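You operate a simulated robot arm through the tools that you are given. There is no shell and no other tool. Be economical: measure what you need, move in short steps, check, and stop when the job is done.

You run a simulated robot arm. Do the job below in one go: nothing can be reset, and whatever is moved stays where it is left.

Task
Polish the tarnish patch off the round tray, then stand the yellow tag on it.
Fine: load the yellow pad at the polish tin; put the pad back. Set down upright: yellow pad, what you pick out. What is to be rubbed or washed off counts as gone when no trace of it is left.

Only the result counts: the job must be done as asked and must still hold three seconds after the hand-in. Knocking over, shifting, dropping, spilling or breaking anything else fails it.

Robot
A 6-joint arm with a fingered hand, fixed in place. Base frame: the origin is at the foot of the arm, x ahead of it, y to its left, z up; the work surface is at about z = 760. Readings come in mm, degrees, newtons and seconds.
With the tool pointing down near the work surface it reaches from about 340 to 820 mm from the base axis. Its first joint turns from -166.0 to 166.0 degrees. Payload 4 kg.
Tool frame: the origin (TCP) lies between the finger pads and is the grasp point; the fingertips stand 26 mm ahead of it; z points along the fingers, y is the line along which they close. Largest opening 132 mm; the body of the gripper starts 73 mm behind the TCP. The gripper is a hand of 5 fingers: y runs from the thumb to the fingers, the wrist lies at [0, 0, -239] in the tool frame.
Orientation is told as [roll, pitch, yaw] about the base's x, y, z axes, in that order, counted from this pose: with the fingers straight down and closing along the base's y, the tool's x points along the base's -x, its y along +y and its z along -z.

Tools
- The arm moves only by the tool send_rows. Its argument "deltas" is a list of rows, each an object of numbers (a shift or turn left out is 0): "x", "y", "z": the shift along the tool's x, y, z in units of 20 mm (1.0 is 20 mm); "wx", "wy", "wz": the turn, a rotation vector about the tool's x, y, z in units of 6 degrees (1.0 is 6 degrees). In form: [{"x": .., "y": .., "z": .., "wx": .., "wy": .., "wz": ..}, ...]. A call has 1 to 12 rows; each row shifts and turns the commanded pose from where the row before left it, along the tool's axes as they then stand. A call with a number of a shift or a turn outside -1 to 1 is refused whole. Rows are played at 5 a second. More than 50 mm and 8.6 degrees between two rows, and nothing of the call is played. A pose out of reach is approached as far as the arm can. The call stops where the force on the tool passes 90 N (or 10 N more than at its start, if that is more) or the arm is blocked; 0.2 s more then pass. In this call time passes only in rows, and 0.2 s behind the last. It gives the time, the measured TCP pose, the force on the tool (base axes), the opening and the grip force at its end, in the units of the frame above (readings bear some noise), with the torque about the TCP (base axes, N m) and any sound that the robot's microphone picked up, and new pictures: "pictures" is both (left out), scene, wrist or none.
- Cameras (640 x 400 px; columns grow to the right, rows downward): "scene" is fixed at [381.3, -664.2, 1535]; the picture's right is [0.95, -0.31, 0.00], its down [-0.21, -0.65, -0.73] and it looks along [0.22, 0.69, -0.69] (base axes); focal length 337 px, centre (320, 200). "wrist" rides on the gripper at [84, 2, -97] in the tool frame; the picture's right is [-0.02, 1.00, 0.00], its down [-0.75, -0.02, -0.66] and it looks along [-0.66, -0.01, 0.75] (tool axes); focal length 270 px, centre (320, 200). There is no depth. A picture from a camera that has moved, and an enlarged one, comes with that camera's place and axes in the base frame and with its lens. The place of the scene camera against the robot may be out by one fixed shift of up to 25 mm in any direction.
- move_fingers(finger1, finger2, finger3, finger4, thumb_bend): sets how far each is bent, from 0 (flat) to 1 (curled in); at 0.3 the hand is open as for a grip, at 0.7 the pads meet at the TCP. One left out holds its place. A second passes; each finger stops where it meets its share of the squeeze, and holds until it gets a number again. It is the only way to open and close the hand. It gives what a move gives, with no picture; readings hold the bend of each and the force on the fingers (four entries, about 0 where the hand has none), thumb and palm.
- close_up(camera, box): a new picture of the part [left, top, right, bottom] of that camera's present view, enlarged. The clock stands still meanwhile.
- sign_off(): hands the job in; it is judged then, once.

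Work in short steps. Places have to be worked out from the pictures, the camera data and where the tool is seen: move nearer, look again, correct. Check each grasp and each placing, and mend what went wrong. You have 120 turns and 200 pictures in all, those below and enlarged ones among them. Open the gripper and draw the arm clear of the work before you hand the job in, unless the task says otherwise; then end with one line.

The tools are called after "Call:" as a command line: name --argument value ..., lists and objects as JSON in quotes. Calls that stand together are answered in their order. send_rows: Moves the arm, as the interface text tells. Its arguments: {"type":"object","properties":{"deltas":{"type":"array","items":{"type":"object","properties":{"x":{"type":"number"},"y":{"type":"number"},"z":{"type":"number"},"wx":{"type":"number"},"wy":{"type":"number"},"wz":{"type":"number"}}}},"pictures":{"type":"string","enum":["both","scene","wrist","none"]}},"required":["deltas"]} The other tools are called the same way: move_fingers (finger1, finger2, finger3, finger4, thumb_bend) moves the fingers one by one; close_up (camera, box) takes an enlarged picture of a part of a camera's view; sign_off () hands the job in.

At the start:

```text
clock: 0.0
tool_pos: [601.9, 174.7, 1095.8]
ee_rot: [0.1, 0.1, 0.0]
ft_force: [-0.3, -0.1, 0.0]
torque: [0.04, -0.01, 0.0]
grip_width: 131.8
finger_force: 0.0
shape: jaw
bend: [0.3, 0.3, 0.3, 0.3, 0.3]
finger forces: [0.0, 0.1, 0.0, 0.0, 0.1, 0.1]
```

scene: 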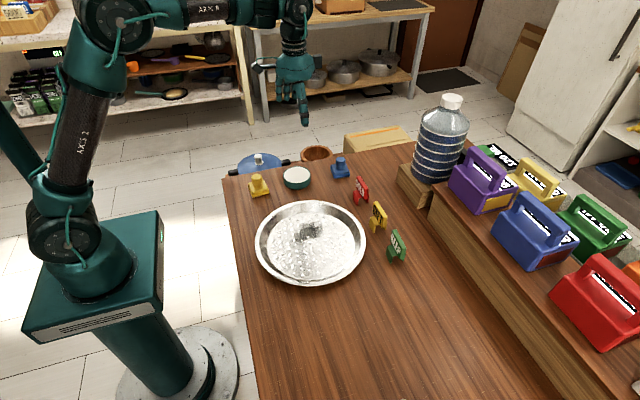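
wrist: 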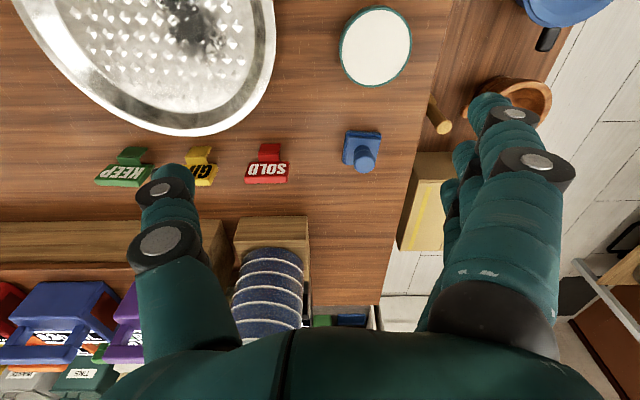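

I'll look closer at the work area to make out the pads, tin, tray and tags.

Call:
close_up --camera "scene" --box '[220, 130, 420, 290]'

Call:
close_up --camera "wrist" --box '[0, 0, 480, 220]'

```text
2.50 times, centred on (320, 210) of scene
camera zoom: at [381.3, -664.2, 1535.0], right [0.95, -0.31, 0.0], down [-0.21, -0.65, -0.73], along [0.22, 0.69, -0.69], focal length 843 px, centre (320, 175)
```

zoom: 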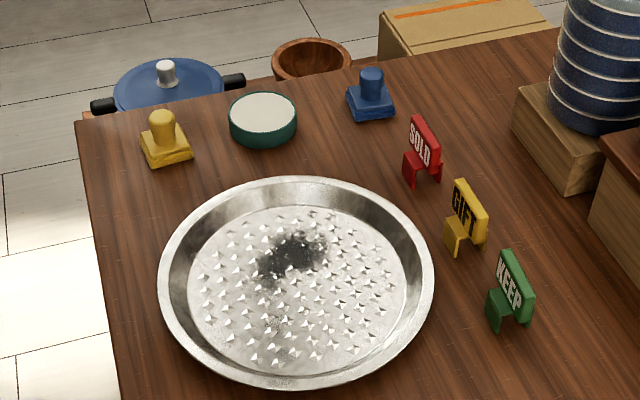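

```text
1.33 times, centred on (240, 110) of wrist
camera zoom: at [517.0, 177.4, 1193.1], right [0.02, 1.0, 0.0], down [0.75, -0.02, 0.66], along [0.66, -0.01, -0.75], focal length 360 px, centre (427, 320)
```

zoom: 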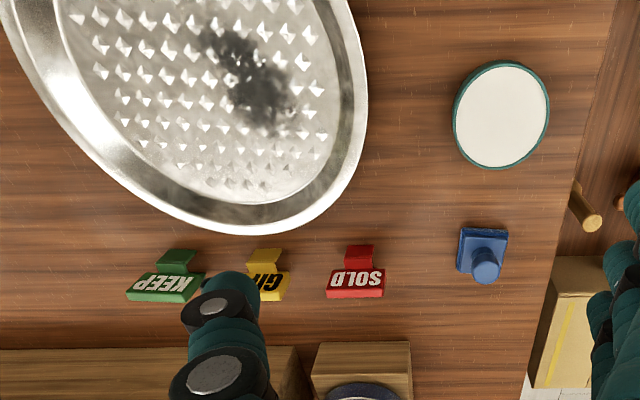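

The yellow pad looks to be near (460, 230), the tin near (603, 252), the patch near (570, 4) and the GIFT tag near (777, -48), with the scene camera off by about (20, 28). I'll move above the yellow pad at a safe height to look.

Call:
send_rows --deltas '[{"x": 0.8875, "y": 0.344, "z": 0.9}, {"x": 0.8875, "y": 0.344, "z": 0.9}, {"x": 0.8875, "y": 0.344, "z": 0.9}, {"x": 0.8875, "y": 0.344, "z": 0.9}, {"x": 0.8875, "y": 0.344, "z": 0.9}, {"x": 0.8875, "y": 0.344, "z": 0.9}, {"x": 0.8875, "y": 0.344, "z": 0.9}, {"x": 0.8875, "y": 0.344, "z": 0.9}]'

```text
clock: 1.8
tool_pos: [457.4, 231.5, 952.8]
ee_rot: [0.0, 0.0, 0.0]
ft_force: [0.1, 0.6, -0.2]
torque: [0.02, -0.04, 0.01]
grip_width: 131.6
finger_force: 0.0
shape: jaw
bend: [0.3, 0.3, 0.3, 0.3, 0.3]
finger forces: [0.0, 0.0, 0.0, 0.1, 0.0, 0.0]
camera wrist: at [373.3, 233.7, 1050.1], right [0.02, 1.0, 0.0], down [0.75, -0.02, 0.66], along [0.66, -0.01, -0.75], focal length 270 px, centre (320, 200)
```

scene: 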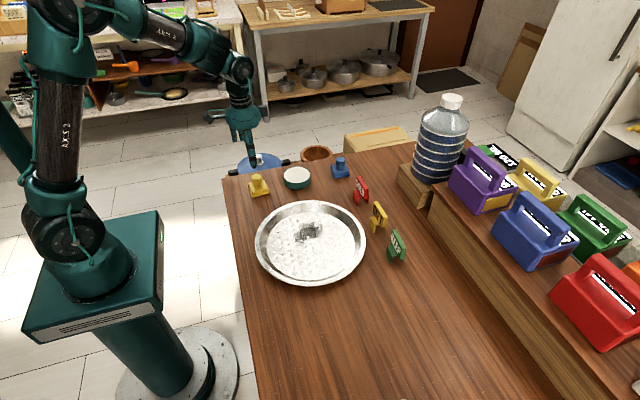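
wrist: 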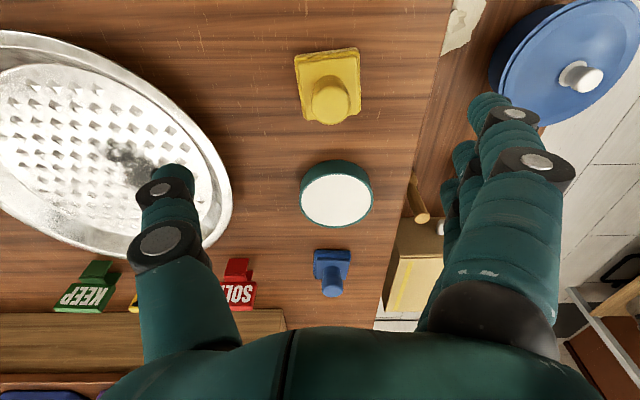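

The yellow pad is in view; I'll enlarge it to fix its place and knob height.

Call:
close_up --camera "wrist" --box '[260, 30, 420, 130]'

Call:
close_up --camera "scene" --box '[225, 140, 321, 200]'

```text
4.00 times, centred on (340, 80) of wrist
camera zoom: at [373.3, 233.7, 1050.1], right [0.02, 1.0, 0.0], down [0.75, -0.02, 0.66], along [0.66, -0.01, -0.75], focal length 1081 px, centre (240, 680)
```

zoom: 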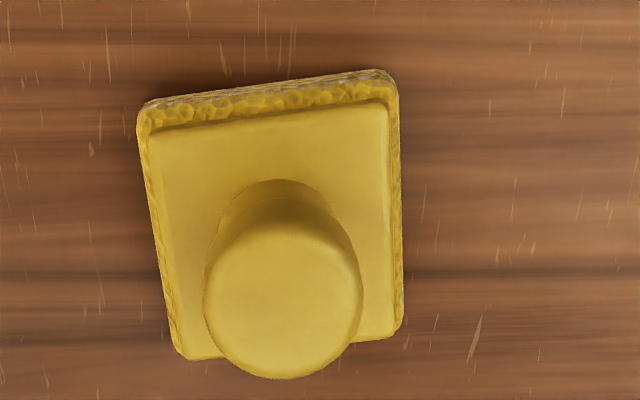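

```text
6.67 times, centred on (273, 170) of scene
camera zoom: at [381.3, -664.2, 1535.0], right [0.95, -0.31, 0.0], down [-0.21, -0.65, -0.73], along [0.22, 0.69, -0.69], focal length 2249 px, centre (633, 400)
```

zoom: 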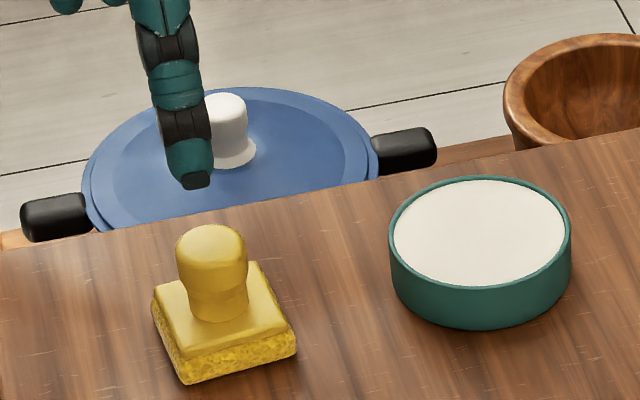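

The pad's block is centred near (464, 241) with a yaw of about 5°, and its knob is about 33 mm wide with its top near z 822. I'll centre over it and descend to z≈860 to check.

Call:
send_rows --deltas '[{"x": -0.33, "y": 0.475, "z": 0.64}, {"z": 1}, {"z": 1}, {"z": 1}, {"z": 1}]'

Call:
close_up --camera "scene" --box '[205, 110, 333, 210]'

```text
clock: 3.0
tool_pos: [466.5, 241.2, 857.4]
ee_rot: [0.0, 0.1, 0.0]
ft_force: [-1.2, -0.4, 1.2]
torque: [0.03, 0.0, 0.0]
grip_width: 131.6
finger_force: 0.1
shape: jaw
bend: [0.3, 0.3, 0.3, 0.3, 0.3]
finger forces: [0.1, 0.0, 0.0, 0.0, 0.1, 0.0]
camera wrist: at [381.2, 243.5, 955.3], right [0.02, 1.0, 0.0], down [0.75, -0.02, 0.66], along [0.66, -0.01, -0.75], focal length 270 px, centre (320, 200)
```

scene: 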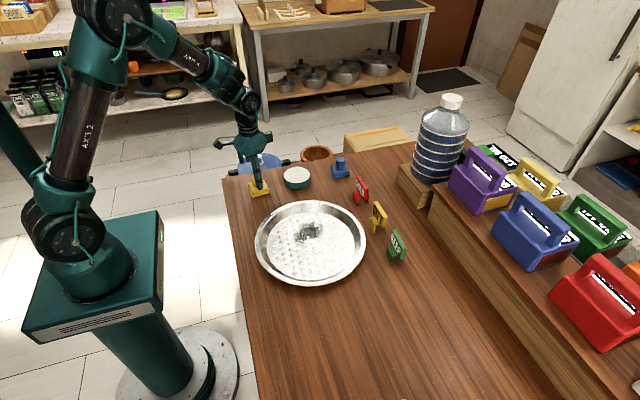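
wrist: 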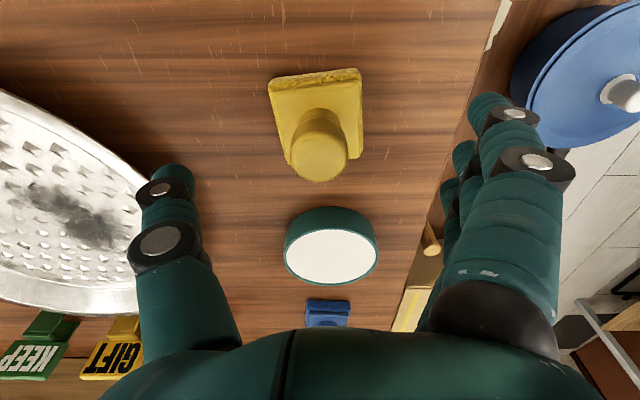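

```text
4.00 times, centred on (269, 160) of scene
camera zoom: at [381.3, -664.2, 1535.0], right [0.95, -0.31, 0.0], down [-0.21, -0.65, -0.73], along [0.22, 0.69, -0.69], focal length 1349 px, centre (524, 360)
```

zoom: 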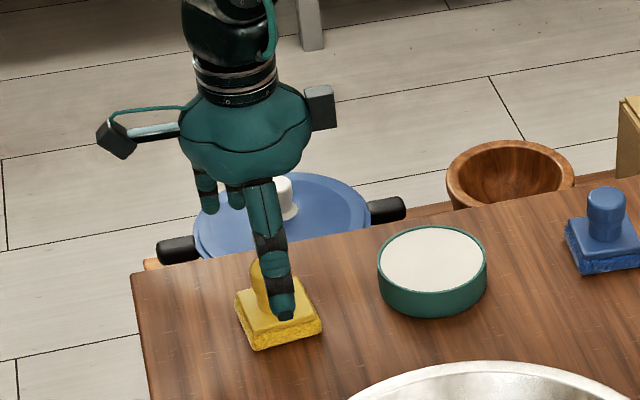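

Two views put the knob axis at (467, 242) with its top near z 818. I'll descend to TCP z≈811, which keeps the fingertips just above the block.

Call:
send_rows --deltas '[{"z": 0.8, "y": 0.05}, {"z": 0.8}, {"z": 0.75}]' --pictures "both"

Call:
close_up --camera "scene" --box '[225, 150, 305, 210]'

```text
clock: 3.8
tool_pos: [465.5, 241.6, 811.2]
ee_rot: [0.0, -0.1, -0.1]
ft_force: [0.0, 0.5, -0.8]
torque: [0.0, 0.01, 0.03]
grip_width: 131.7
finger_force: 0.0
shape: jaw
bend: [0.3, 0.3, 0.3, 0.3, 0.3]
finger forces: [0.0, 0.0, 0.0, 0.1, 0.0, 0.0]
camera wrist: at [380.8, 243.9, 909.0], right [0.02, 1.0, 0.0], down [0.75, -0.02, 0.66], along [0.66, -0.01, -0.75], focal length 270 px, centre (320, 200)
```

scene: 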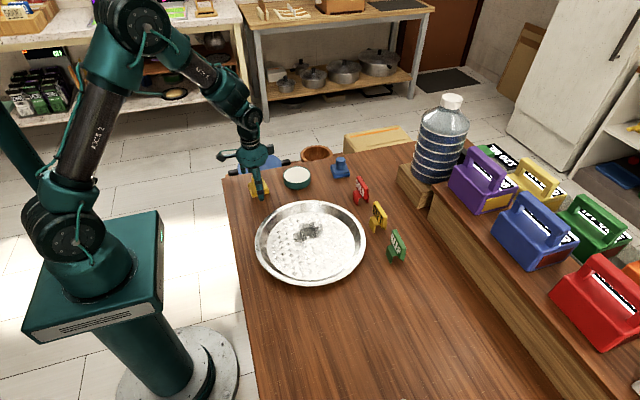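
wrist: 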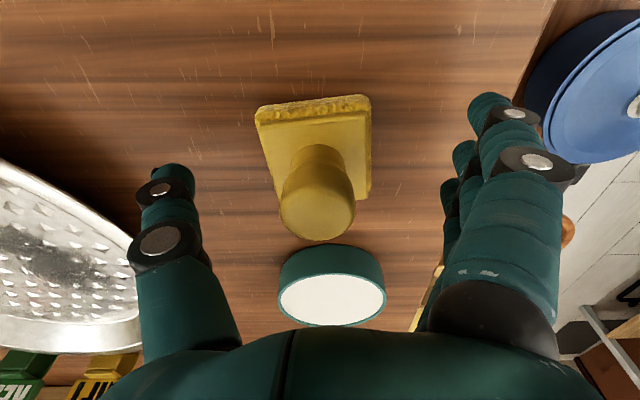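

```text
6.67 times, centred on (265, 180) of scene
camera zoom: at [381.3, -664.2, 1535.0], right [0.95, -0.31, 0.0], down [-0.21, -0.65, -0.73], along [0.22, 0.69, -0.69], focal length 2249 px, centre (687, 333)
```

zoom: 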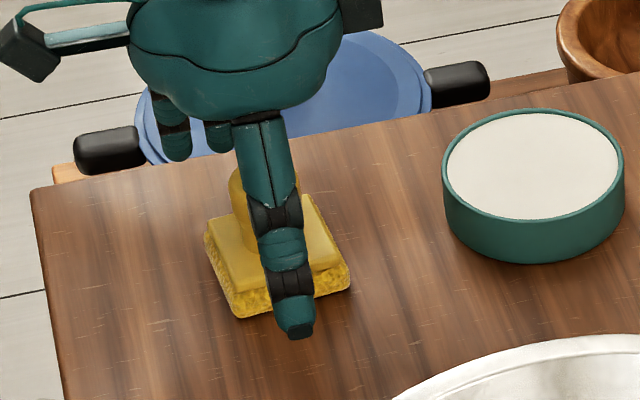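

The knob is well centred between thumb and fingers. I'll close partly first to check clearance.

Call:
move_fingers --finger1 0.55 --finger2 0.55 --finger3 0.55 --finger4 0.55 --thumb_bend 0.55

Call:
close_up --camera "wrist" --box '[0, 0, 640, 400]'

Call:
close_up --camera "scene" --box '[225, 150, 305, 210]'

```text
clock: 4.8
tool_pos: [465.2, 242.4, 811.1]
ee_rot: [0.0, 0.0, 0.0]
ft_force: [-0.6, -0.7, 0.3]
torque: [0.0, 0.0, 0.0]
grip_width: 62.0
finger_force: 1.5
shape: fingers
bend: [0.55, 0.55, 0.54, 0.55, 0.54]
finger forces: [0.1, 0.1, 0.7, 0.1, 0.9, 0.0]
```

```text
1.00 times, centred on (320, 200) of wrist
camera zoom: at [380.8, 243.8, 909.2], right [0.02, 1.0, 0.0], down [0.75, -0.02, 0.66], along [0.66, -0.01, -0.75], focal length 270 px, centre (320, 200)
```

zoom: 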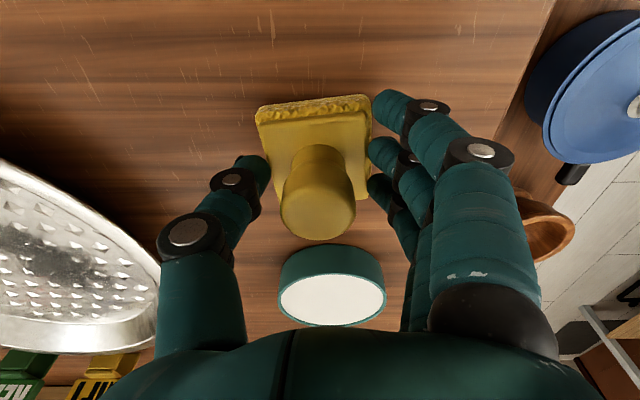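

```text
6.67 times, centred on (265, 180) of scene
camera zoom: at [381.3, -664.2, 1535.0], right [0.95, -0.31, 0.0], down [-0.21, -0.65, -0.73], along [0.22, 0.69, -0.69], focal length 2249 px, centre (687, 333)
```

zoom: 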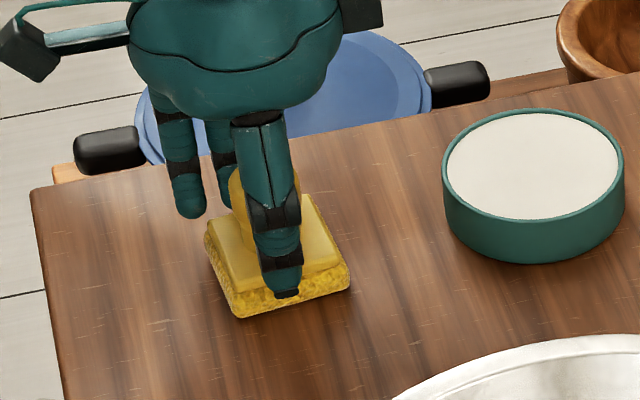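

Finger 3 and the thumb already feel about 1 N at a 62 mm opening, so the tips are probably touching the block's sides. I'll open a little and rise 7 mm so they grip the knob.

Call:
move_fingers --finger1 0.45 --finger2 0.45 --finger3 0.45 --finger4 0.45 --thumb_bend 0.45

Call:
send_rows --deltas '[{"z": -0.35}, {}]' --pictures "none"

Call:
move_fingers --finger1 0.56 --finger2 0.56 --finger3 0.56 --finger4 0.56 --thumb_bend 0.56

Call:
close_up --camera "wrist" --box '[200, 60, 440, 210]'

```text
clock: 5.8
tool_pos: [465.1, 241.7, 812.1]
ee_rot: [-0.1, 0.0, 0.1]
ft_force: [0.6, -0.1, 0.6]
torque: [0.02, -0.01, 0.0]
grip_width: 90.2
finger_force: 0.0
shape: fingers
bend: [0.45, 0.45, 0.45, 0.45, 0.45]
finger forces: [0.1, 0.0, 0.0, 0.0, 0.0, 0.1]
```

```text
clock: 6.4
tool_pos: [465.5, 241.1, 820.0]
ee_rot: [0.0, 0.0, 0.0]
ft_force: [0.2, 0.4, -1.5]
torque: [-0.01, 0.04, 0.02]
grip_width: 90.2
finger_force: 0.1
shape: fingers
bend: [0.45, 0.45, 0.45, 0.45, 0.45]
finger forces: [0.0, 0.0, 0.1, 0.0, 0.0, 0.1]
```

```text
clock: 7.4
tool_pos: [464.9, 241.7, 818.2]
ee_rot: [0.0, 0.0, 0.0]
ft_force: [-0.2, -0.9, 0.7]
torque: [0.02, -0.03, 0.01]
grip_width: 57.5
finger_force: 0.0
shape: fingers
bend: [0.56, 0.56, 0.56, 0.56, 0.56]
finger forces: [0.0, 0.0, 0.1, 0.0, 0.1, 0.0]
```

```text
2.67 times, centred on (320, 135) of wrist
camera zoom: at [381.0, 243.7, 916.5], right [0.02, 1.0, 0.0], down [0.75, -0.02, 0.66], along [0.66, -0.01, -0.75], focal length 721 px, centre (320, 373)
```

zoom: 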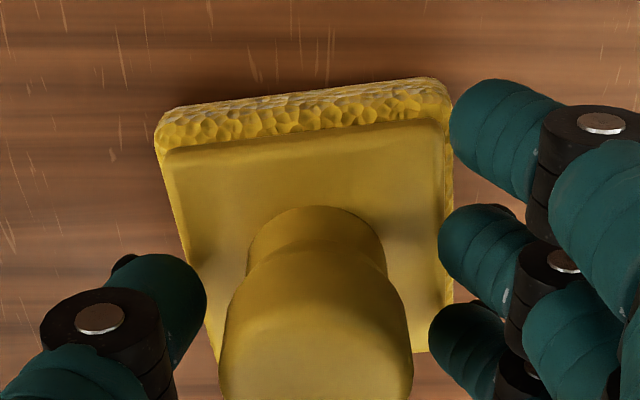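

No contact now at 57 mm. I'll close onto the knob in steps.

Call:
move_fingers --finger1 0.6 --finger2 0.6 --finger3 0.6 --finger4 0.6 --thumb_bend 0.6

Call:
close_up --camera "wrist" --box '[160, 60, 480, 260]'

Call:
close_up --camera "scene" --box '[225, 150, 305, 210]'

```text
clock: 8.4
tool_pos: [466.3, 241.4, 818.2]
ee_rot: [0.0, 0.0, -0.1]
ft_force: [0.7, -0.2, 0.5]
torque: [0.0, 0.0, 0.01]
grip_width: 46.7
finger_force: 0.1
shape: fingers
bend: [0.6, 0.6, 0.6, 0.6, 0.6]
finger forces: [0.0, 0.0, 0.0, 0.1, 0.4, 0.0]
```

```text
2.00 times, centred on (320, 160) of wrist
camera zoom: at [381.0, 243.7, 916.5], right [0.02, 1.0, 0.0], down [0.75, -0.02, 0.66], along [0.66, -0.01, -0.75], focal length 541 px, centre (320, 280)
```

zoom: 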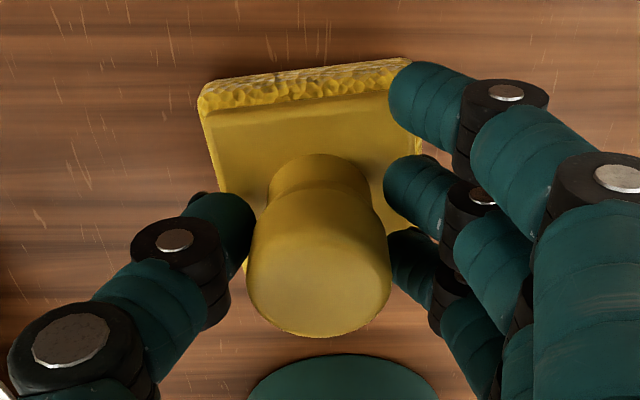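

```text
6.67 times, centred on (265, 180) of scene
camera zoom: at [381.3, -664.2, 1535.0], right [0.95, -0.31, 0.0], down [-0.21, -0.65, -0.73], along [0.22, 0.69, -0.69], focal length 2249 px, centre (687, 333)
```

zoom: 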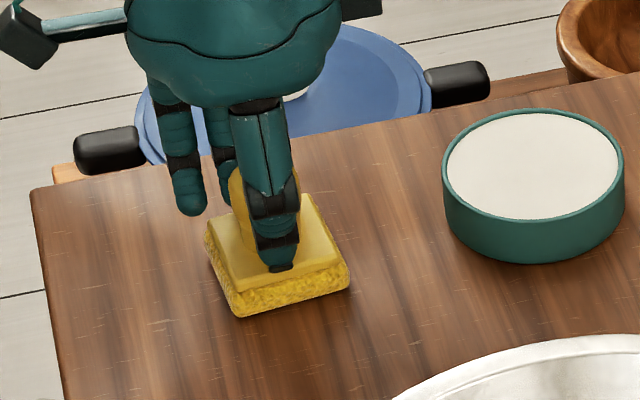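

The thumb just touches the knob. I'll close only the two middle fingers onto it, keeping the outer ones back.

Call:
move_fingers --finger2 0.64 --finger3 0.64

Call:
close_up --camera "wrist" --box '[160, 60, 480, 260]'

```text
clock: 9.4
tool_pos: [465.8, 241.5, 819.2]
ee_rot: [0.0, 0.0, -0.1]
ft_force: [-0.1, -0.5, 0.3]
torque: [0.0, 0.0, -0.03]
grip_width: 46.9
finger_force: 0.9
shape: fingers
bend: [0.6, 0.63, 0.63, 0.6, 0.6]
finger forces: [0.0, 0.8, 0.8, 0.0, 1.5, 0.0]
```

```text
2.00 times, centred on (320, 160) of wrist
camera zoom: at [381.0, 243.7, 916.5], right [0.02, 1.0, 0.0], down [0.75, -0.02, 0.66], along [0.66, -0.01, -0.75], focal length 541 px, centre (320, 280)
```

zoom: 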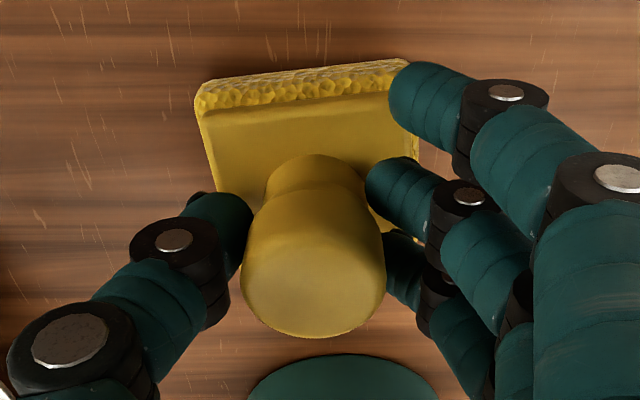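

Both middle fingers and the thumb now touch the knob. Now I'll squeeze.

Call:
move_fingers --finger2 0.8 --finger3 0.8 --thumb_bend 0.78

Call:
send_rows --deltas '[{"z": -0.3}, {"z": -0.7}]'

```text
clock: 10.4
tool_pos: [465.7, 242.2, 818.1]
ee_rot: [0.0, 0.0, -0.1]
ft_force: [0.1, -0.6, 1.1]
torque: [0.03, 0.01, 0.0]
grip_width: 42.0
finger_force: 18.9
shape: fingers
bend: [0.6, 0.65, 0.65, 0.6, 0.67]
finger forces: [0.0, 9.0, 9.6, 0.0, 19.1, 0.0]
```

```text
clock: 11.0
tool_pos: [464.8, 240.9, 837.8]
ee_rot: [0.0, 0.0, 0.0]
ft_force: [0.1, -0.4, 0.1]
torque: [0.01, 0.02, -0.04]
grip_width: 41.6
finger_force: 18.8
shape: fingers
bend: [0.6, 0.65, 0.64, 0.6, 0.68]
finger forces: [0.0, 9.2, 9.8, 0.0, 18.4, 0.0]
camera wrist: at [380.4, 243.1, 936.5], right [0.02, 1.0, 0.0], down [0.75, -0.02, 0.66], along [0.66, -0.01, -0.75], focal length 270 px, centre (320, 200)
```

scene: 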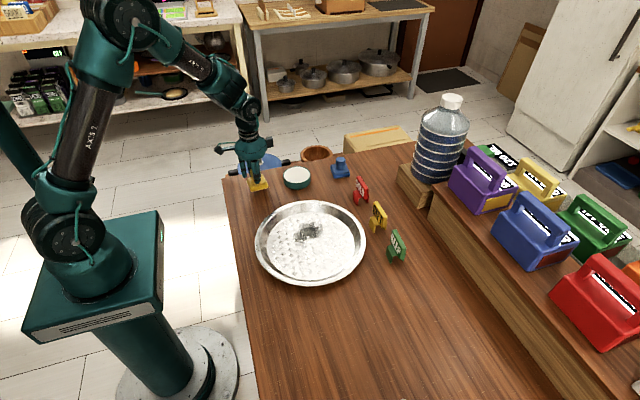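
wrist: 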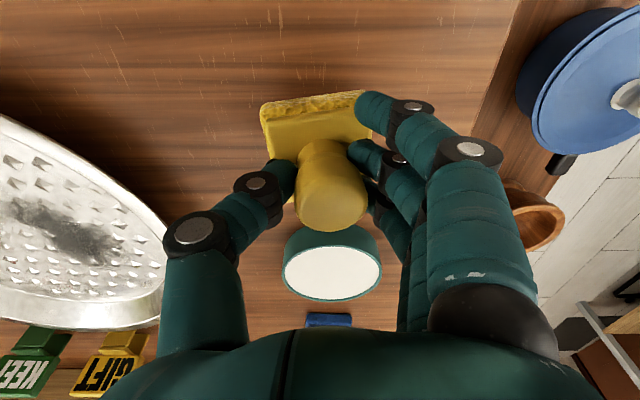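

The grip is 19 N and steady. I'll check that the pad has really lifted.

Call:
close_up --camera "scene" --box '[225, 140, 321, 200]'

Call:
close_up --camera "wrist" --box '[200, 60, 440, 210]'

```text
6.67 times, centred on (273, 170) of scene
camera zoom: at [381.3, -664.2, 1535.0], right [0.95, -0.31, 0.0], down [-0.21, -0.65, -0.73], along [0.22, 0.69, -0.69], focal length 2249 px, centre (633, 400)
```

zoom: 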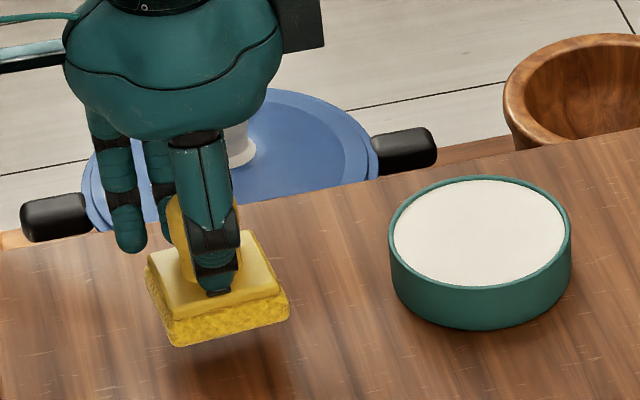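

```text
2.67 times, centred on (320, 135) of wrist
camera zoom: at [380.4, 243.1, 936.5], right [0.02, 1.0, 0.0], down [0.75, -0.02, 0.66], along [0.66, -0.01, -0.75], focal length 721 px, centre (320, 373)
```

zoom: 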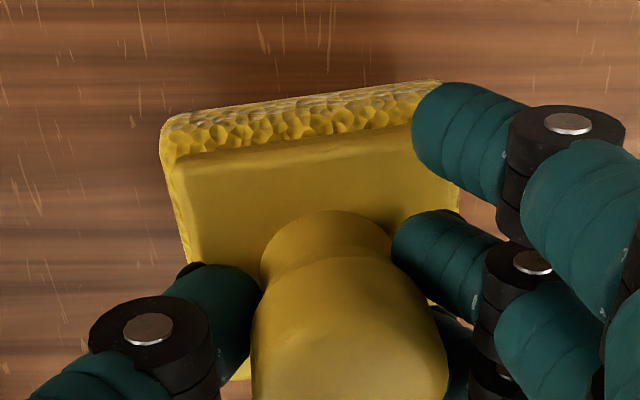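

The pad is lifted, hanging about 58 mm below the TCP and about 4 mm toward +y. I'll raise it and carry it over the tin near (600, 251).

Call:
send_rows --deltas '[{"z": -0.9}, {"z": -0.9}, {"z": -0.7}, {"x": -0.84, "y": 0.03}, {"x": -0.84, "y": 0.03}, {"x": -0.84, "y": 0.03}, {"x": -0.84, "y": 0.03}, {"x": -0.84, "y": 0.03}, {"x": -0.84, "y": 0.03}, {"x": -0.84, "y": 0.03}, {"x": -0.84, "y": 0.03}]'

Call:
close_up --camera "scene" --box '[245, 120, 341, 200]'

```text
clock: 13.4
tool_pos: [600.6, 245.4, 887.6]
ee_rot: [0.0, 0.1, 0.0]
ft_force: [-0.6, 1.0, -1.9]
torque: [0.03, -0.01, 0.02]
grip_width: 41.8
finger_force: 19.4
shape: fingers
bend: [0.6, 0.65, 0.64, 0.6, 0.68]
finger forces: [0.1, 9.5, 10.1, 0.0, 18.5, 0.0]
camera wrist: at [516.1, 248.2, 985.7], right [0.02, 1.0, 0.0], down [0.75, -0.01, 0.66], along [0.66, -0.01, -0.75], focal length 270 px, centre (320, 200)
```

scene: 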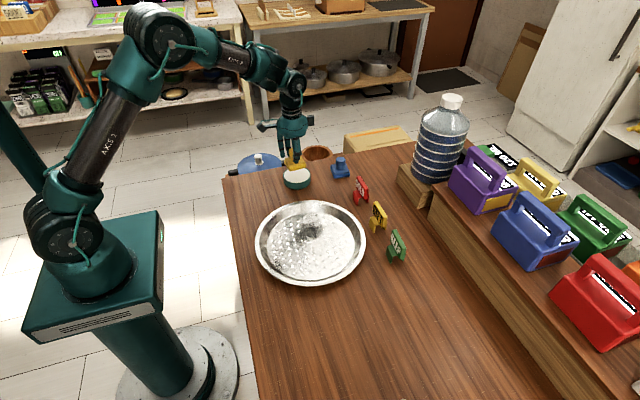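
wrist: 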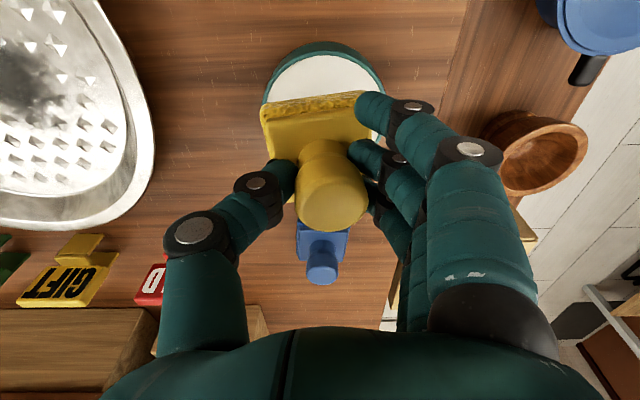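

```text
5.00 times, centred on (293, 160) of scene
camera zoom: at [381.3, -664.2, 1535.0], right [0.95, -0.31, 0.0], down [-0.21, -0.65, -0.73], along [0.22, 0.69, -0.69], focal length 1687 px, centre (455, 400)
```

zoom: 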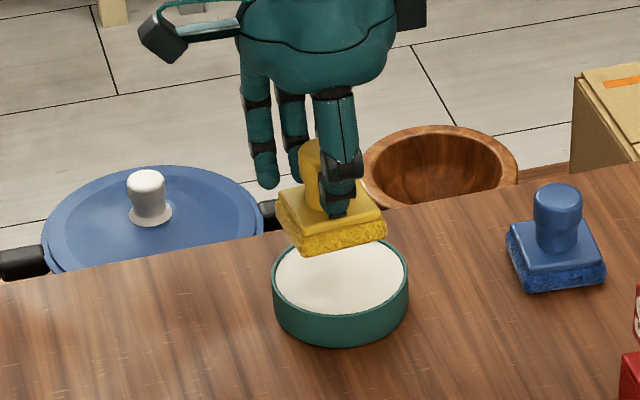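

The pad is over the tin with only about 4 mm to correct in x. I'll correct and descend to TCP≈858.

Call:
send_rows --deltas '[{"x": -0.18, "y": -0.03, "z": 0.4}, {"z": 0.6}, {"z": 0.45}]'

Call:
close_up --camera "scene" --box '[245, 130, 341, 200]'

```text
clock: 14.2
tool_pos: [603.5, 246.7, 859.1]
ee_rot: [0.1, 0.0, -0.1]
ft_force: [0.0, -0.3, -0.8]
torque: [0.01, -0.01, 0.01]
grip_width: 41.7
finger_force: 18.9
shape: fingers
bend: [0.6, 0.65, 0.64, 0.6, 0.68]
finger forces: [0.0, 9.4, 10.2, 0.0, 18.4, 0.0]
camera wrist: at [519.3, 247.9, 957.0], right [0.02, 1.0, 0.0], down [0.75, -0.02, 0.66], along [0.66, -0.01, -0.75], focal length 270 px, centre (320, 200)
```

scene: 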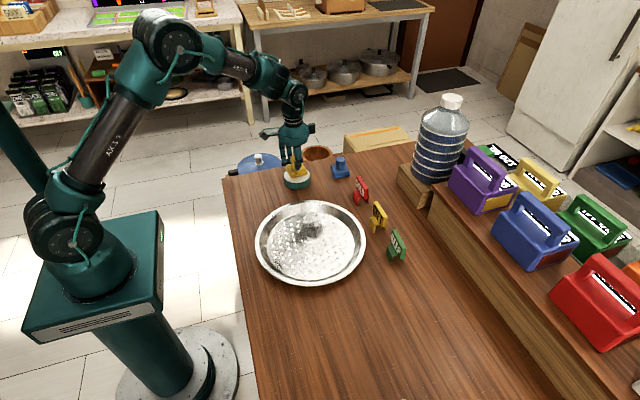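
wrist: 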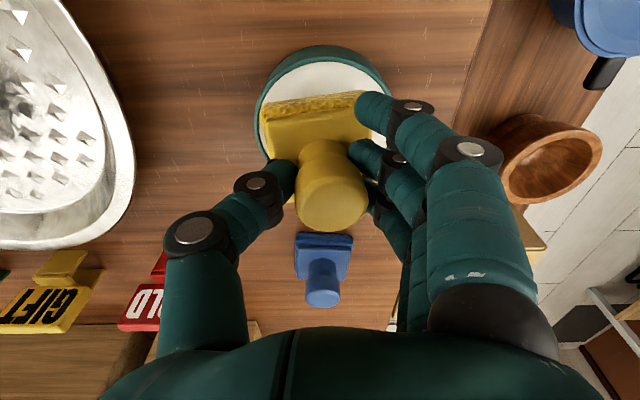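

```text
5.71 times, centred on (293, 165) of scene
camera zoom: at [381.3, -664.2, 1535.0], right [0.95, -0.31, 0.0], down [-0.21, -0.65, -0.73], along [0.22, 0.69, -0.69], focal length 1928 px, centre (474, 400)
```

zoom: 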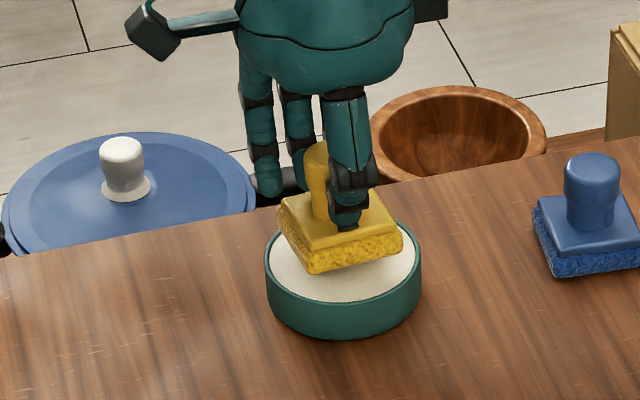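

The pad is aligned over the polish. I'll lower it in small steps, watching the force.

Call:
send_rows --deltas '[{"z": 0.15}, {"z": 0.15}]' --pictures "none"

```text
clock: 14.8
tool_pos: [604.4, 245.9, 853.0]
ee_rot: [0.0, -0.1, -0.1]
ft_force: [0.5, -0.4, 0.2]
torque: [-0.01, 0.01, 0.03]
grip_width: 41.7
finger_force: 19.0
shape: fingers
bend: [0.6, 0.65, 0.64, 0.6, 0.68]
finger forces: [0.0, 9.5, 10.2, 0.1, 18.4, 0.0]
```

No contact yet, so I'll go further down in 2 mm steps.

Call:
send_rows --deltas '[{"z": 0.1}, {"z": 0.1}]' --pictures "none"

Call:
close_up --camera "scene" --box '[245, 130, 341, 200]'

```text
clock: 15.4
tool_pos: [603.6, 246.9, 849.9]
ee_rot: [-0.1, 0.0, 0.0]
ft_force: [-0.2, 0.6, -0.1]
torque: [-0.04, 0.01, 0.01]
grip_width: 41.5
finger_force: 19.0
shape: fingers
bend: [0.6, 0.65, 0.64, 0.6, 0.68]
finger forces: [0.0, 9.5, 10.2, 0.0, 18.5, 0.0]
```

```text
5.71 times, centred on (293, 165) of scene
camera zoom: at [381.3, -664.2, 1535.0], right [0.95, -0.31, 0.0], down [-0.21, -0.65, -0.73], along [0.22, 0.69, -0.69], focal length 1928 px, centre (474, 400)
```

zoom: 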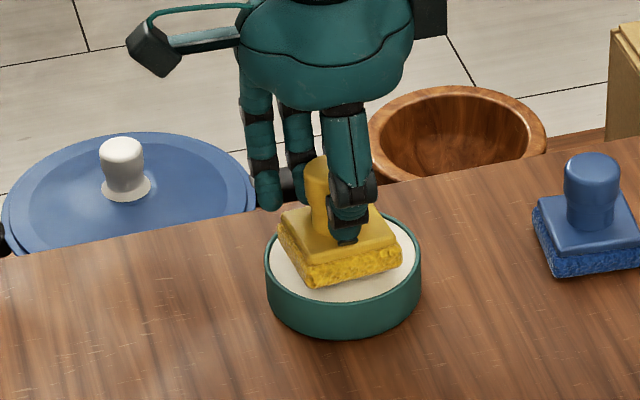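

Still no contact. I'll keep lowering gently.

Call:
send_rows --deltas '[{"z": 0.1}, {"z": 0.1}]' --pictures "none"

Call:
send_rows --deltas '[{"z": 0.1}, {}]' --pictures "none"

```text
clock: 16.0
tool_pos: [604.3, 245.5, 846.8]
ee_rot: [-0.1, -0.1, 0.0]
ft_force: [-1.2, -4.2, 10.0]
torque: [0.14, -0.01, 0.05]
grip_width: 41.9
finger_force: 21.6
shape: fingers
bend: [0.6, 0.65, 0.65, 0.6, 0.68]
finger forces: [0.0, 10.2, 10.0, 0.0, 23.4, 0.1]
```

```text
clock: 16.6
tool_pos: [604.9, 245.9, 844.0]
ee_rot: [0.1, 0.0, 0.0]
ft_force: [1.1, -4.5, 13.5]
torque: [0.22, 0.0, -0.01]
grip_width: 42.4
finger_force: 22.4
shape: fingers
bend: [0.6, 0.67, 0.67, 0.6, 0.67]
finger forces: [0.0, 9.9, 10.8, 0.0, 23.8, 0.0]
```

Contact with about 13 N pressed, so the pad should be loaded. I'll lift and check the pad and the tin.

Call:
send_rows --deltas '[{"z": -0.5}, {"z": -0.8}, {"z": -0.8}]'

Call:
close_up --camera "scene" --box '[245, 130, 341, 200]'

Call:
close_up --camera "wrist" --box '[200, 20, 440, 240]'

```text
clock: 17.4
tool_pos: [603.7, 246.5, 885.8]
ee_rot: [0.0, 0.0, -0.1]
ft_force: [-0.2, -0.5, -1.1]
torque: [0.01, 0.0, 0.04]
grip_width: 41.4
finger_force: 19.5
shape: fingers
bend: [0.6, 0.65, 0.64, 0.6, 0.68]
finger forces: [0.0, 10.0, 10.6, 0.0, 18.5, 0.0]
camera wrist: at [518.9, 247.8, 983.1], right [0.02, 1.0, 0.0], down [0.75, -0.01, 0.66], along [0.66, -0.01, -0.75], focal length 270 px, centre (320, 200)
```

scene: 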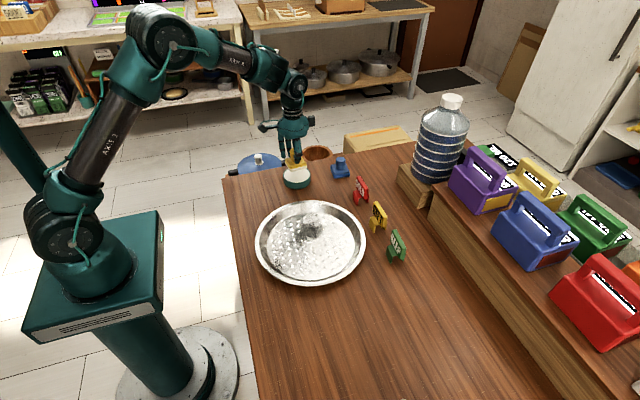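
wrist: 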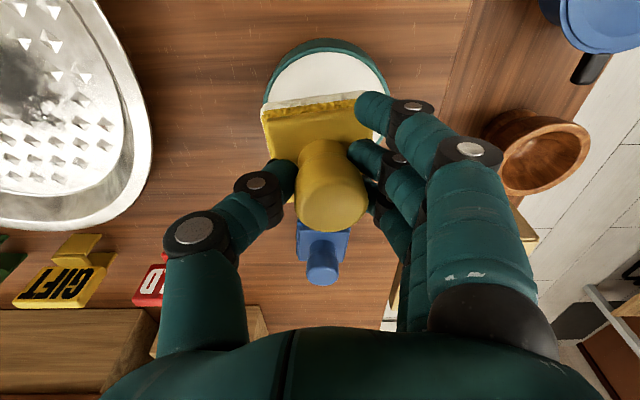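

```text
5.71 times, centred on (293, 165) of scene
camera zoom: at [381.3, -664.2, 1535.0], right [0.95, -0.31, 0.0], down [-0.21, -0.65, -0.73], along [0.22, 0.69, -0.69], focal length 1928 px, centre (474, 400)
```

zoom: 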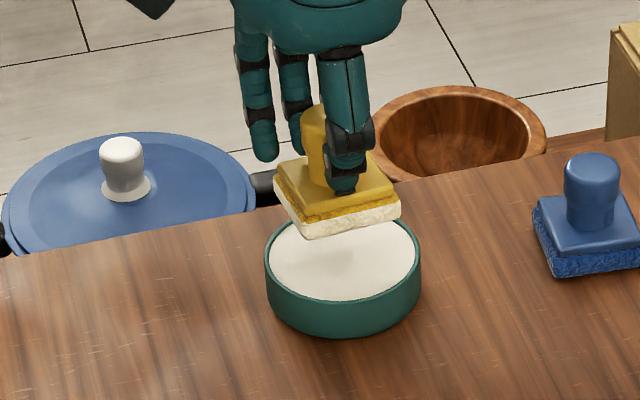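

```text
1.82 times, centred on (320, 130) of wrist
camera zoom: at [518.9, 247.8, 983.1], right [0.02, 1.0, 0.0], down [0.75, -0.01, 0.66], along [0.66, -0.01, -0.75], focal length 491 px, centre (320, 327)
```

zoom: 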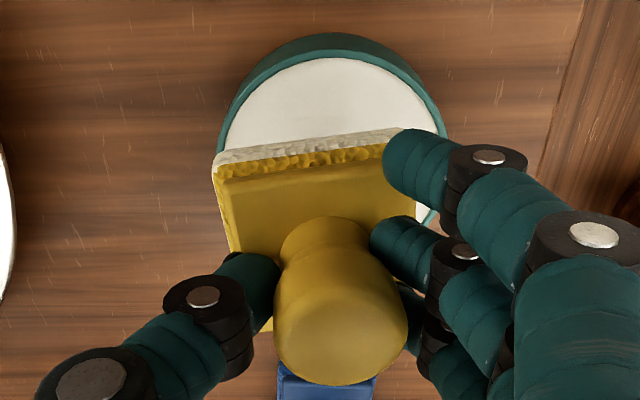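

The sponge is visibly coated white and the tin is unmoved. I'll carry the pad high toward the patch and stop short to look.

Call:
send_rows --deltas '[{"x": 0.13, "y": -0.93}, {"x": 0.13, "y": -0.93}, {"x": 0.13, "y": -0.93}, {"x": 0.13, "y": -0.93}, {"x": 0.13, "y": -0.93}, {"x": 0.13, "y": -0.93}, {"x": 0.13, "y": -0.93}, {"x": 0.13, "y": -0.93}]'

```text
clock: 19.2
tool_pos: [583.5, 96.2, 886.7]
ee_rot: [0.0, 0.0, 0.0]
ft_force: [0.7, -0.2, -0.5]
torque: [-0.01, 0.02, 0.02]
grip_width: 41.4
finger_force: 19.5
shape: fingers
bend: [0.6, 0.64, 0.64, 0.6, 0.68]
finger forces: [0.1, 9.9, 10.5, 0.0, 18.5, 0.0]
camera wrist: at [498.9, 98.2, 983.2], right [0.02, 1.0, 0.0], down [0.75, -0.01, 0.66], along [0.66, -0.01, -0.75], focal length 270 px, centre (320, 200)
```

scene: 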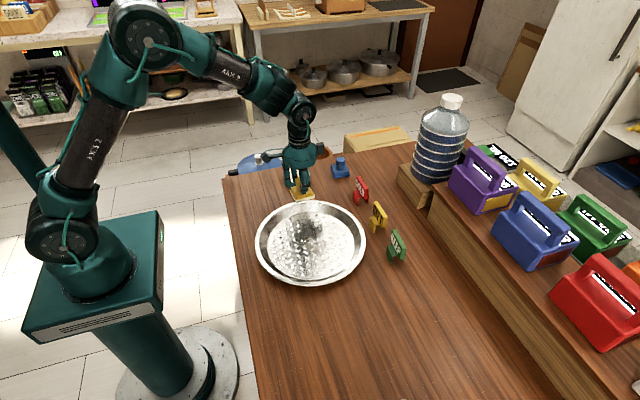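
wrist: 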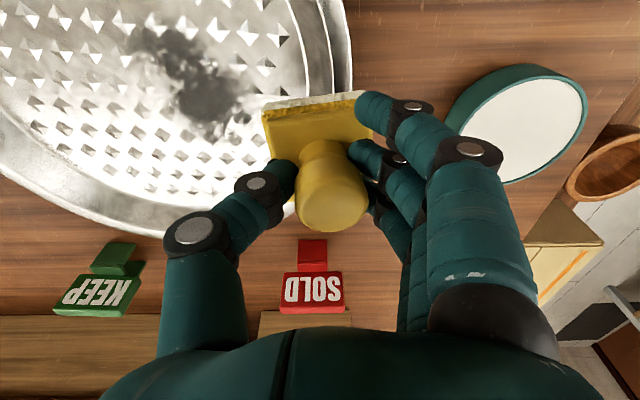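

The patch runs diagonally from about (531, -26) to (612, 30), centred near (566, -2). I'll move above its centre and lower to TCP≈835.

Call:
send_rows --deltas '[{"x": 0.146, "y": -0.85}, {"x": 0.146, "y": -0.85}, {"x": 0.146, "y": -0.85}, {"x": 0.146, "y": -0.85}, {"x": 0.146, "y": -0.85}, {"x": 0.146, "y": -0.85}, {"z": 0.9}, {"z": 0.9}, {"z": 0.7}]'

Call:
close_up --camera "scene" --box '[240, 160, 400, 290]'

```text
clock: 21.2
tool_pos: [566.2, -5.0, 837.2]
ee_rot: [0.1, 0.0, 0.1]
ft_force: [-0.2, -0.4, -1.4]
torque: [0.0, 0.01, 0.01]
grip_width: 41.4
finger_force: 19.7
shape: fingers
bend: [0.6, 0.64, 0.64, 0.6, 0.68]
finger forces: [0.1, 10.1, 10.7, 0.1, 18.5, 0.1]
camera wrist: at [480.7, -3.9, 933.9], right [0.02, 1.0, 0.0], down [0.75, -0.02, 0.66], along [0.66, -0.01, -0.75], focal length 270 px, centre (320, 200)
```

scene: 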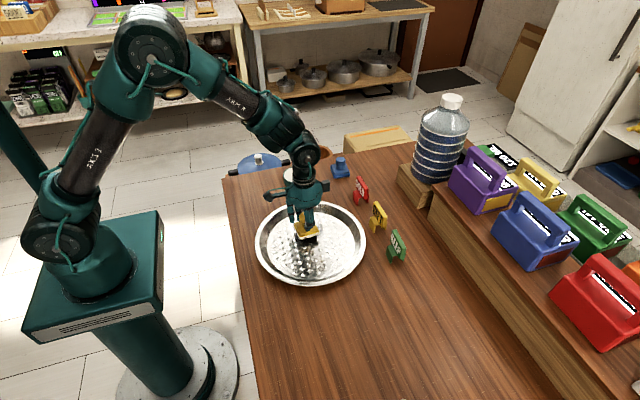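
wrist: 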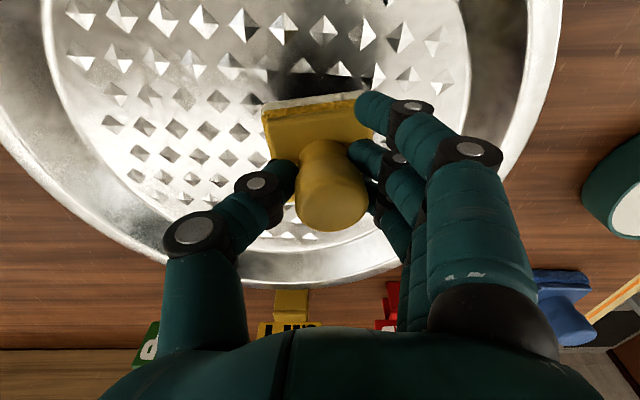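

```text
3.08 times, centred on (320, 225) of scene
camera zoom: at [381.3, -664.2, 1535.0], right [0.95, -0.31, 0.0], down [-0.21, -0.65, -0.73], along [0.22, 0.69, -0.69], focal length 1038 px, centre (320, 123)
```

zoom: 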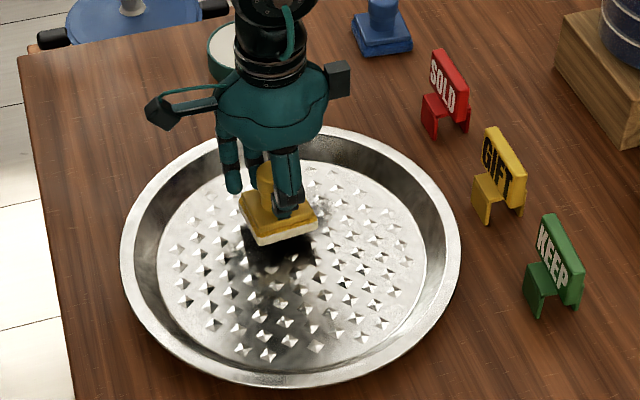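

The pad is about 15 mm above the patch, roughly centred. I'll lower it to contact gently.

Call:
send_rows --deltas '[{"z": 0.3}, {"z": 0.15}, {"z": 0.1}]' --pictures "none"

```text
clock: 22.0
tool_pos: [566.4, -5.8, 825.2]
ee_rot: [0.1, 0.0, 0.1]
ft_force: [-0.4, 0.0, -0.8]
torque: [0.04, 0.0, 0.02]
grip_width: 41.2
finger_force: 19.9
shape: fingers
bend: [0.6, 0.64, 0.64, 0.6, 0.68]
finger forces: [0.0, 10.0, 10.7, 0.0, 18.6, 0.0]
```

No contact yet; two more 2 mm steps.

Call:
send_rows --deltas '[{"z": 0.1}, {"z": 0.1}]' --pictures "none"

```text
clock: 22.6
tool_pos: [566.0, -5.7, 822.0]
ee_rot: [0.0, -0.1, 0.0]
ft_force: [-1.8, -4.8, 14.1]
torque: [0.2, 0.04, 0.05]
grip_width: 42.0
finger_force: 22.9
shape: fingers
bend: [0.6, 0.66, 0.66, 0.6, 0.68]
finger forces: [0.0, 10.8, 10.5, 0.0, 24.2, 0.1]
```

14 N of contact. I'll make a short trial stroke along the patch and look at the forces.

Call:
send_rows --deltas '[{"x": -0.3, "y": 0.2, "z": -0.03}, {"x": -0.3, "y": 0.2}]' --pictures "scene"

```text
clock: 23.2
tool_pos: [578.3, 2.9, 820.6]
ee_rot: [0.0, 0.0, -0.1]
ft_force: [-4.2, -3.0, 13.0]
torque: [0.24, 0.08, 0.09]
grip_width: 42.1
finger_force: 23.2
shape: fingers
bend: [0.6, 0.67, 0.67, 0.6, 0.67]
finger forces: [0.0, 12.7, 10.5, 0.0, 22.7, 0.0]
```

scene: 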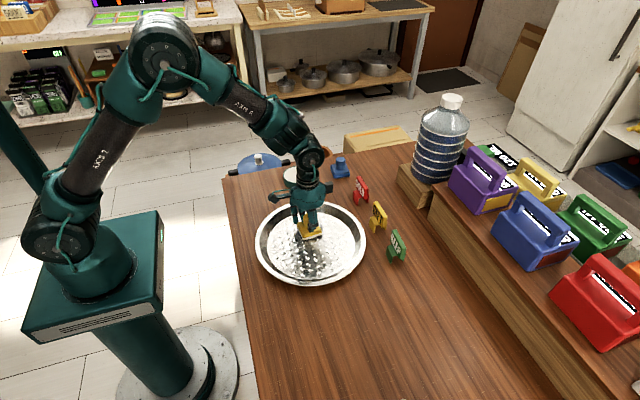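

The tray stays put and the drag is only about 4 N. I'll run full strokes along the patch.

Call:
send_rows --deltas '[{"x": -0.5, "y": 0.35}, {"x": -0.5, "y": 0.35}, {"x": 0.5, "y": -0.35}, {"x": 0.5, "y": -0.35}, {"x": 0.5, "y": -0.35}, {"x": 0.5, "y": -0.35}, {"x": 0.5, "y": -0.35}, {"x": 0.5, "y": -0.35}, {"x": -0.5, "y": 0.35}, {"x": -0.5, "y": 0.35}, {"x": -0.5, "y": 0.35}]' --pictures "scene"

```text
clock: 25.6
tool_pos: [568.1, -4.9, 820.3]
ee_rot: [-0.1, -0.1, 0.0]
ft_force: [-3.1, -2.6, 7.5]
torque: [0.16, 0.03, 0.09]
grip_width: 41.7
finger_force: 21.4
shape: fingers
bend: [0.6, 0.66, 0.66, 0.6, 0.68]
finger forces: [0.0, 11.8, 10.3, 0.1, 20.8, 0.0]
```

scene: 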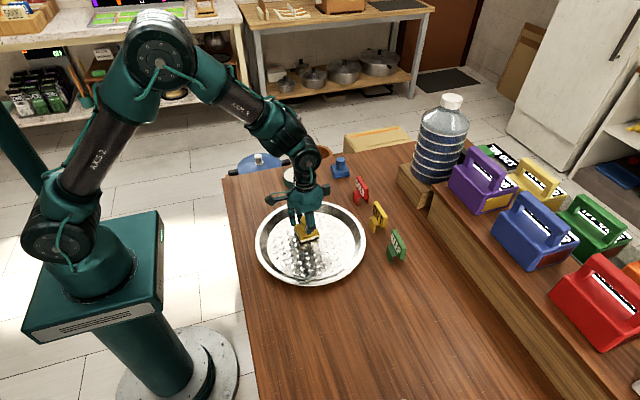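

Going well. Next I'll do side-shifted passes to cover the patch's width.

Call:
send_rows --deltas '[{"x": 0.35, "y": 0.5, "z": 0.03}, {"x": -0.5, "y": 0.35}, {"x": -0.5, "y": 0.35}, {"x": -0.5, "y": 0.35}, {"x": 0.5, "y": -0.35}, {"x": 0.5, "y": -0.35}, {"x": 0.5, "y": -0.35}, {"x": 0.5, "y": -0.35}, {"x": 0.5, "y": -0.35}, {"x": 0.5, "y": -0.35}, {"x": -0.35, "y": -0.5}, {"x": -0.35, "y": -0.5}]' --pictures "none"

Call:
send_rows --deltas '[{"x": -0.5, "y": 0.35}, {"x": -0.5, "y": 0.35}, {"x": -0.5, "y": 0.35}, {"x": -0.5, "y": 0.35}, {"x": -0.5, "y": 0.35}, {"x": 0.35, "y": 0.5}, {"x": 0.5, "y": -0.35}, {"x": 0.5, "y": -0.35}, {"x": 0.5, "y": -0.35}]' --pictures "none"

Call:
send_rows --deltas '[{"z": -0.5}, {"z": -0.9}, {"y": 1, "z": -0.9}, {"y": 1, "z": -0.3}, {"y": 1}, {"y": 1}, {"y": 1}, {"y": 1}]'

Call:
close_up --camera "scene" --box '[240, 190, 384, 290]'

```text
clock: 28.2
tool_pos: [544.7, -35.8, 822.9]
ee_rot: [0.1, 0.1, 0.0]
ft_force: [-0.7, 0.7, 0.7]
torque: [0.09, -0.03, 0.01]
grip_width: 41.2
finger_force: 20.1
shape: fingers
bend: [0.6, 0.65, 0.65, 0.6, 0.68]
finger forces: [0.0, 11.3, 10.7, 0.1, 17.8, 0.1]
```

```text
clock: 30.2
tool_pos: [558.0, -11.6, 820.6]
ee_rot: [0.0, 0.0, 0.0]
ft_force: [4.5, 2.9, 10.6]
torque: [0.33, -0.11, -0.08]
grip_width: 40.9
finger_force: 21.8
shape: fingers
bend: [0.6, 0.66, 0.65, 0.6, 0.68]
finger forces: [0.0, 10.9, 13.9, 0.0, 18.5, 0.0]
```

```text
clock: 32.0
tool_pos: [557.5, 108.6, 873.4]
ee_rot: [0.1, 0.0, 0.1]
ft_force: [-0.2, 0.5, -0.5]
torque: [-0.02, 0.0, 0.01]
grip_width: 40.7
finger_force: 20.1
shape: fingers
bend: [0.6, 0.65, 0.64, 0.6, 0.68]
finger forces: [0.0, 10.8, 10.9, 0.0, 18.2, 0.0]
camera wrist: at [472.2, 111.1, 971.2], right [0.02, 1.0, 0.0], down [0.75, -0.02, 0.66], along [0.66, -0.01, -0.75], focal length 270 px, centre (320, 200)
```

scene: 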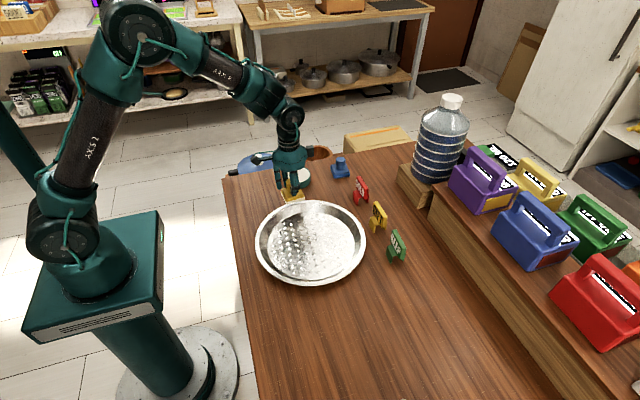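
wrist: 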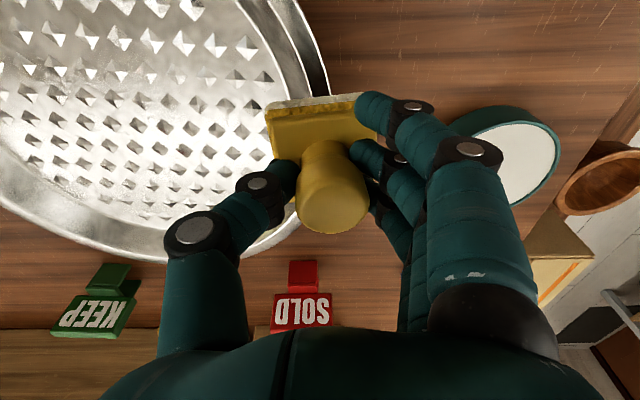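

```text
4.00 times, centred on (312, 240) of scene
camera zoom: at [381.3, -664.2, 1535.0], right [0.95, -0.31, 0.0], down [-0.21, -0.65, -0.73], along [0.22, 0.69, -0.69], focal length 1349 px, centre (352, 40)
```

zoom: 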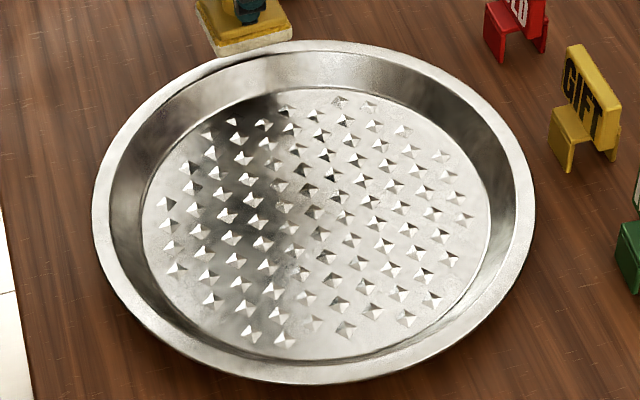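

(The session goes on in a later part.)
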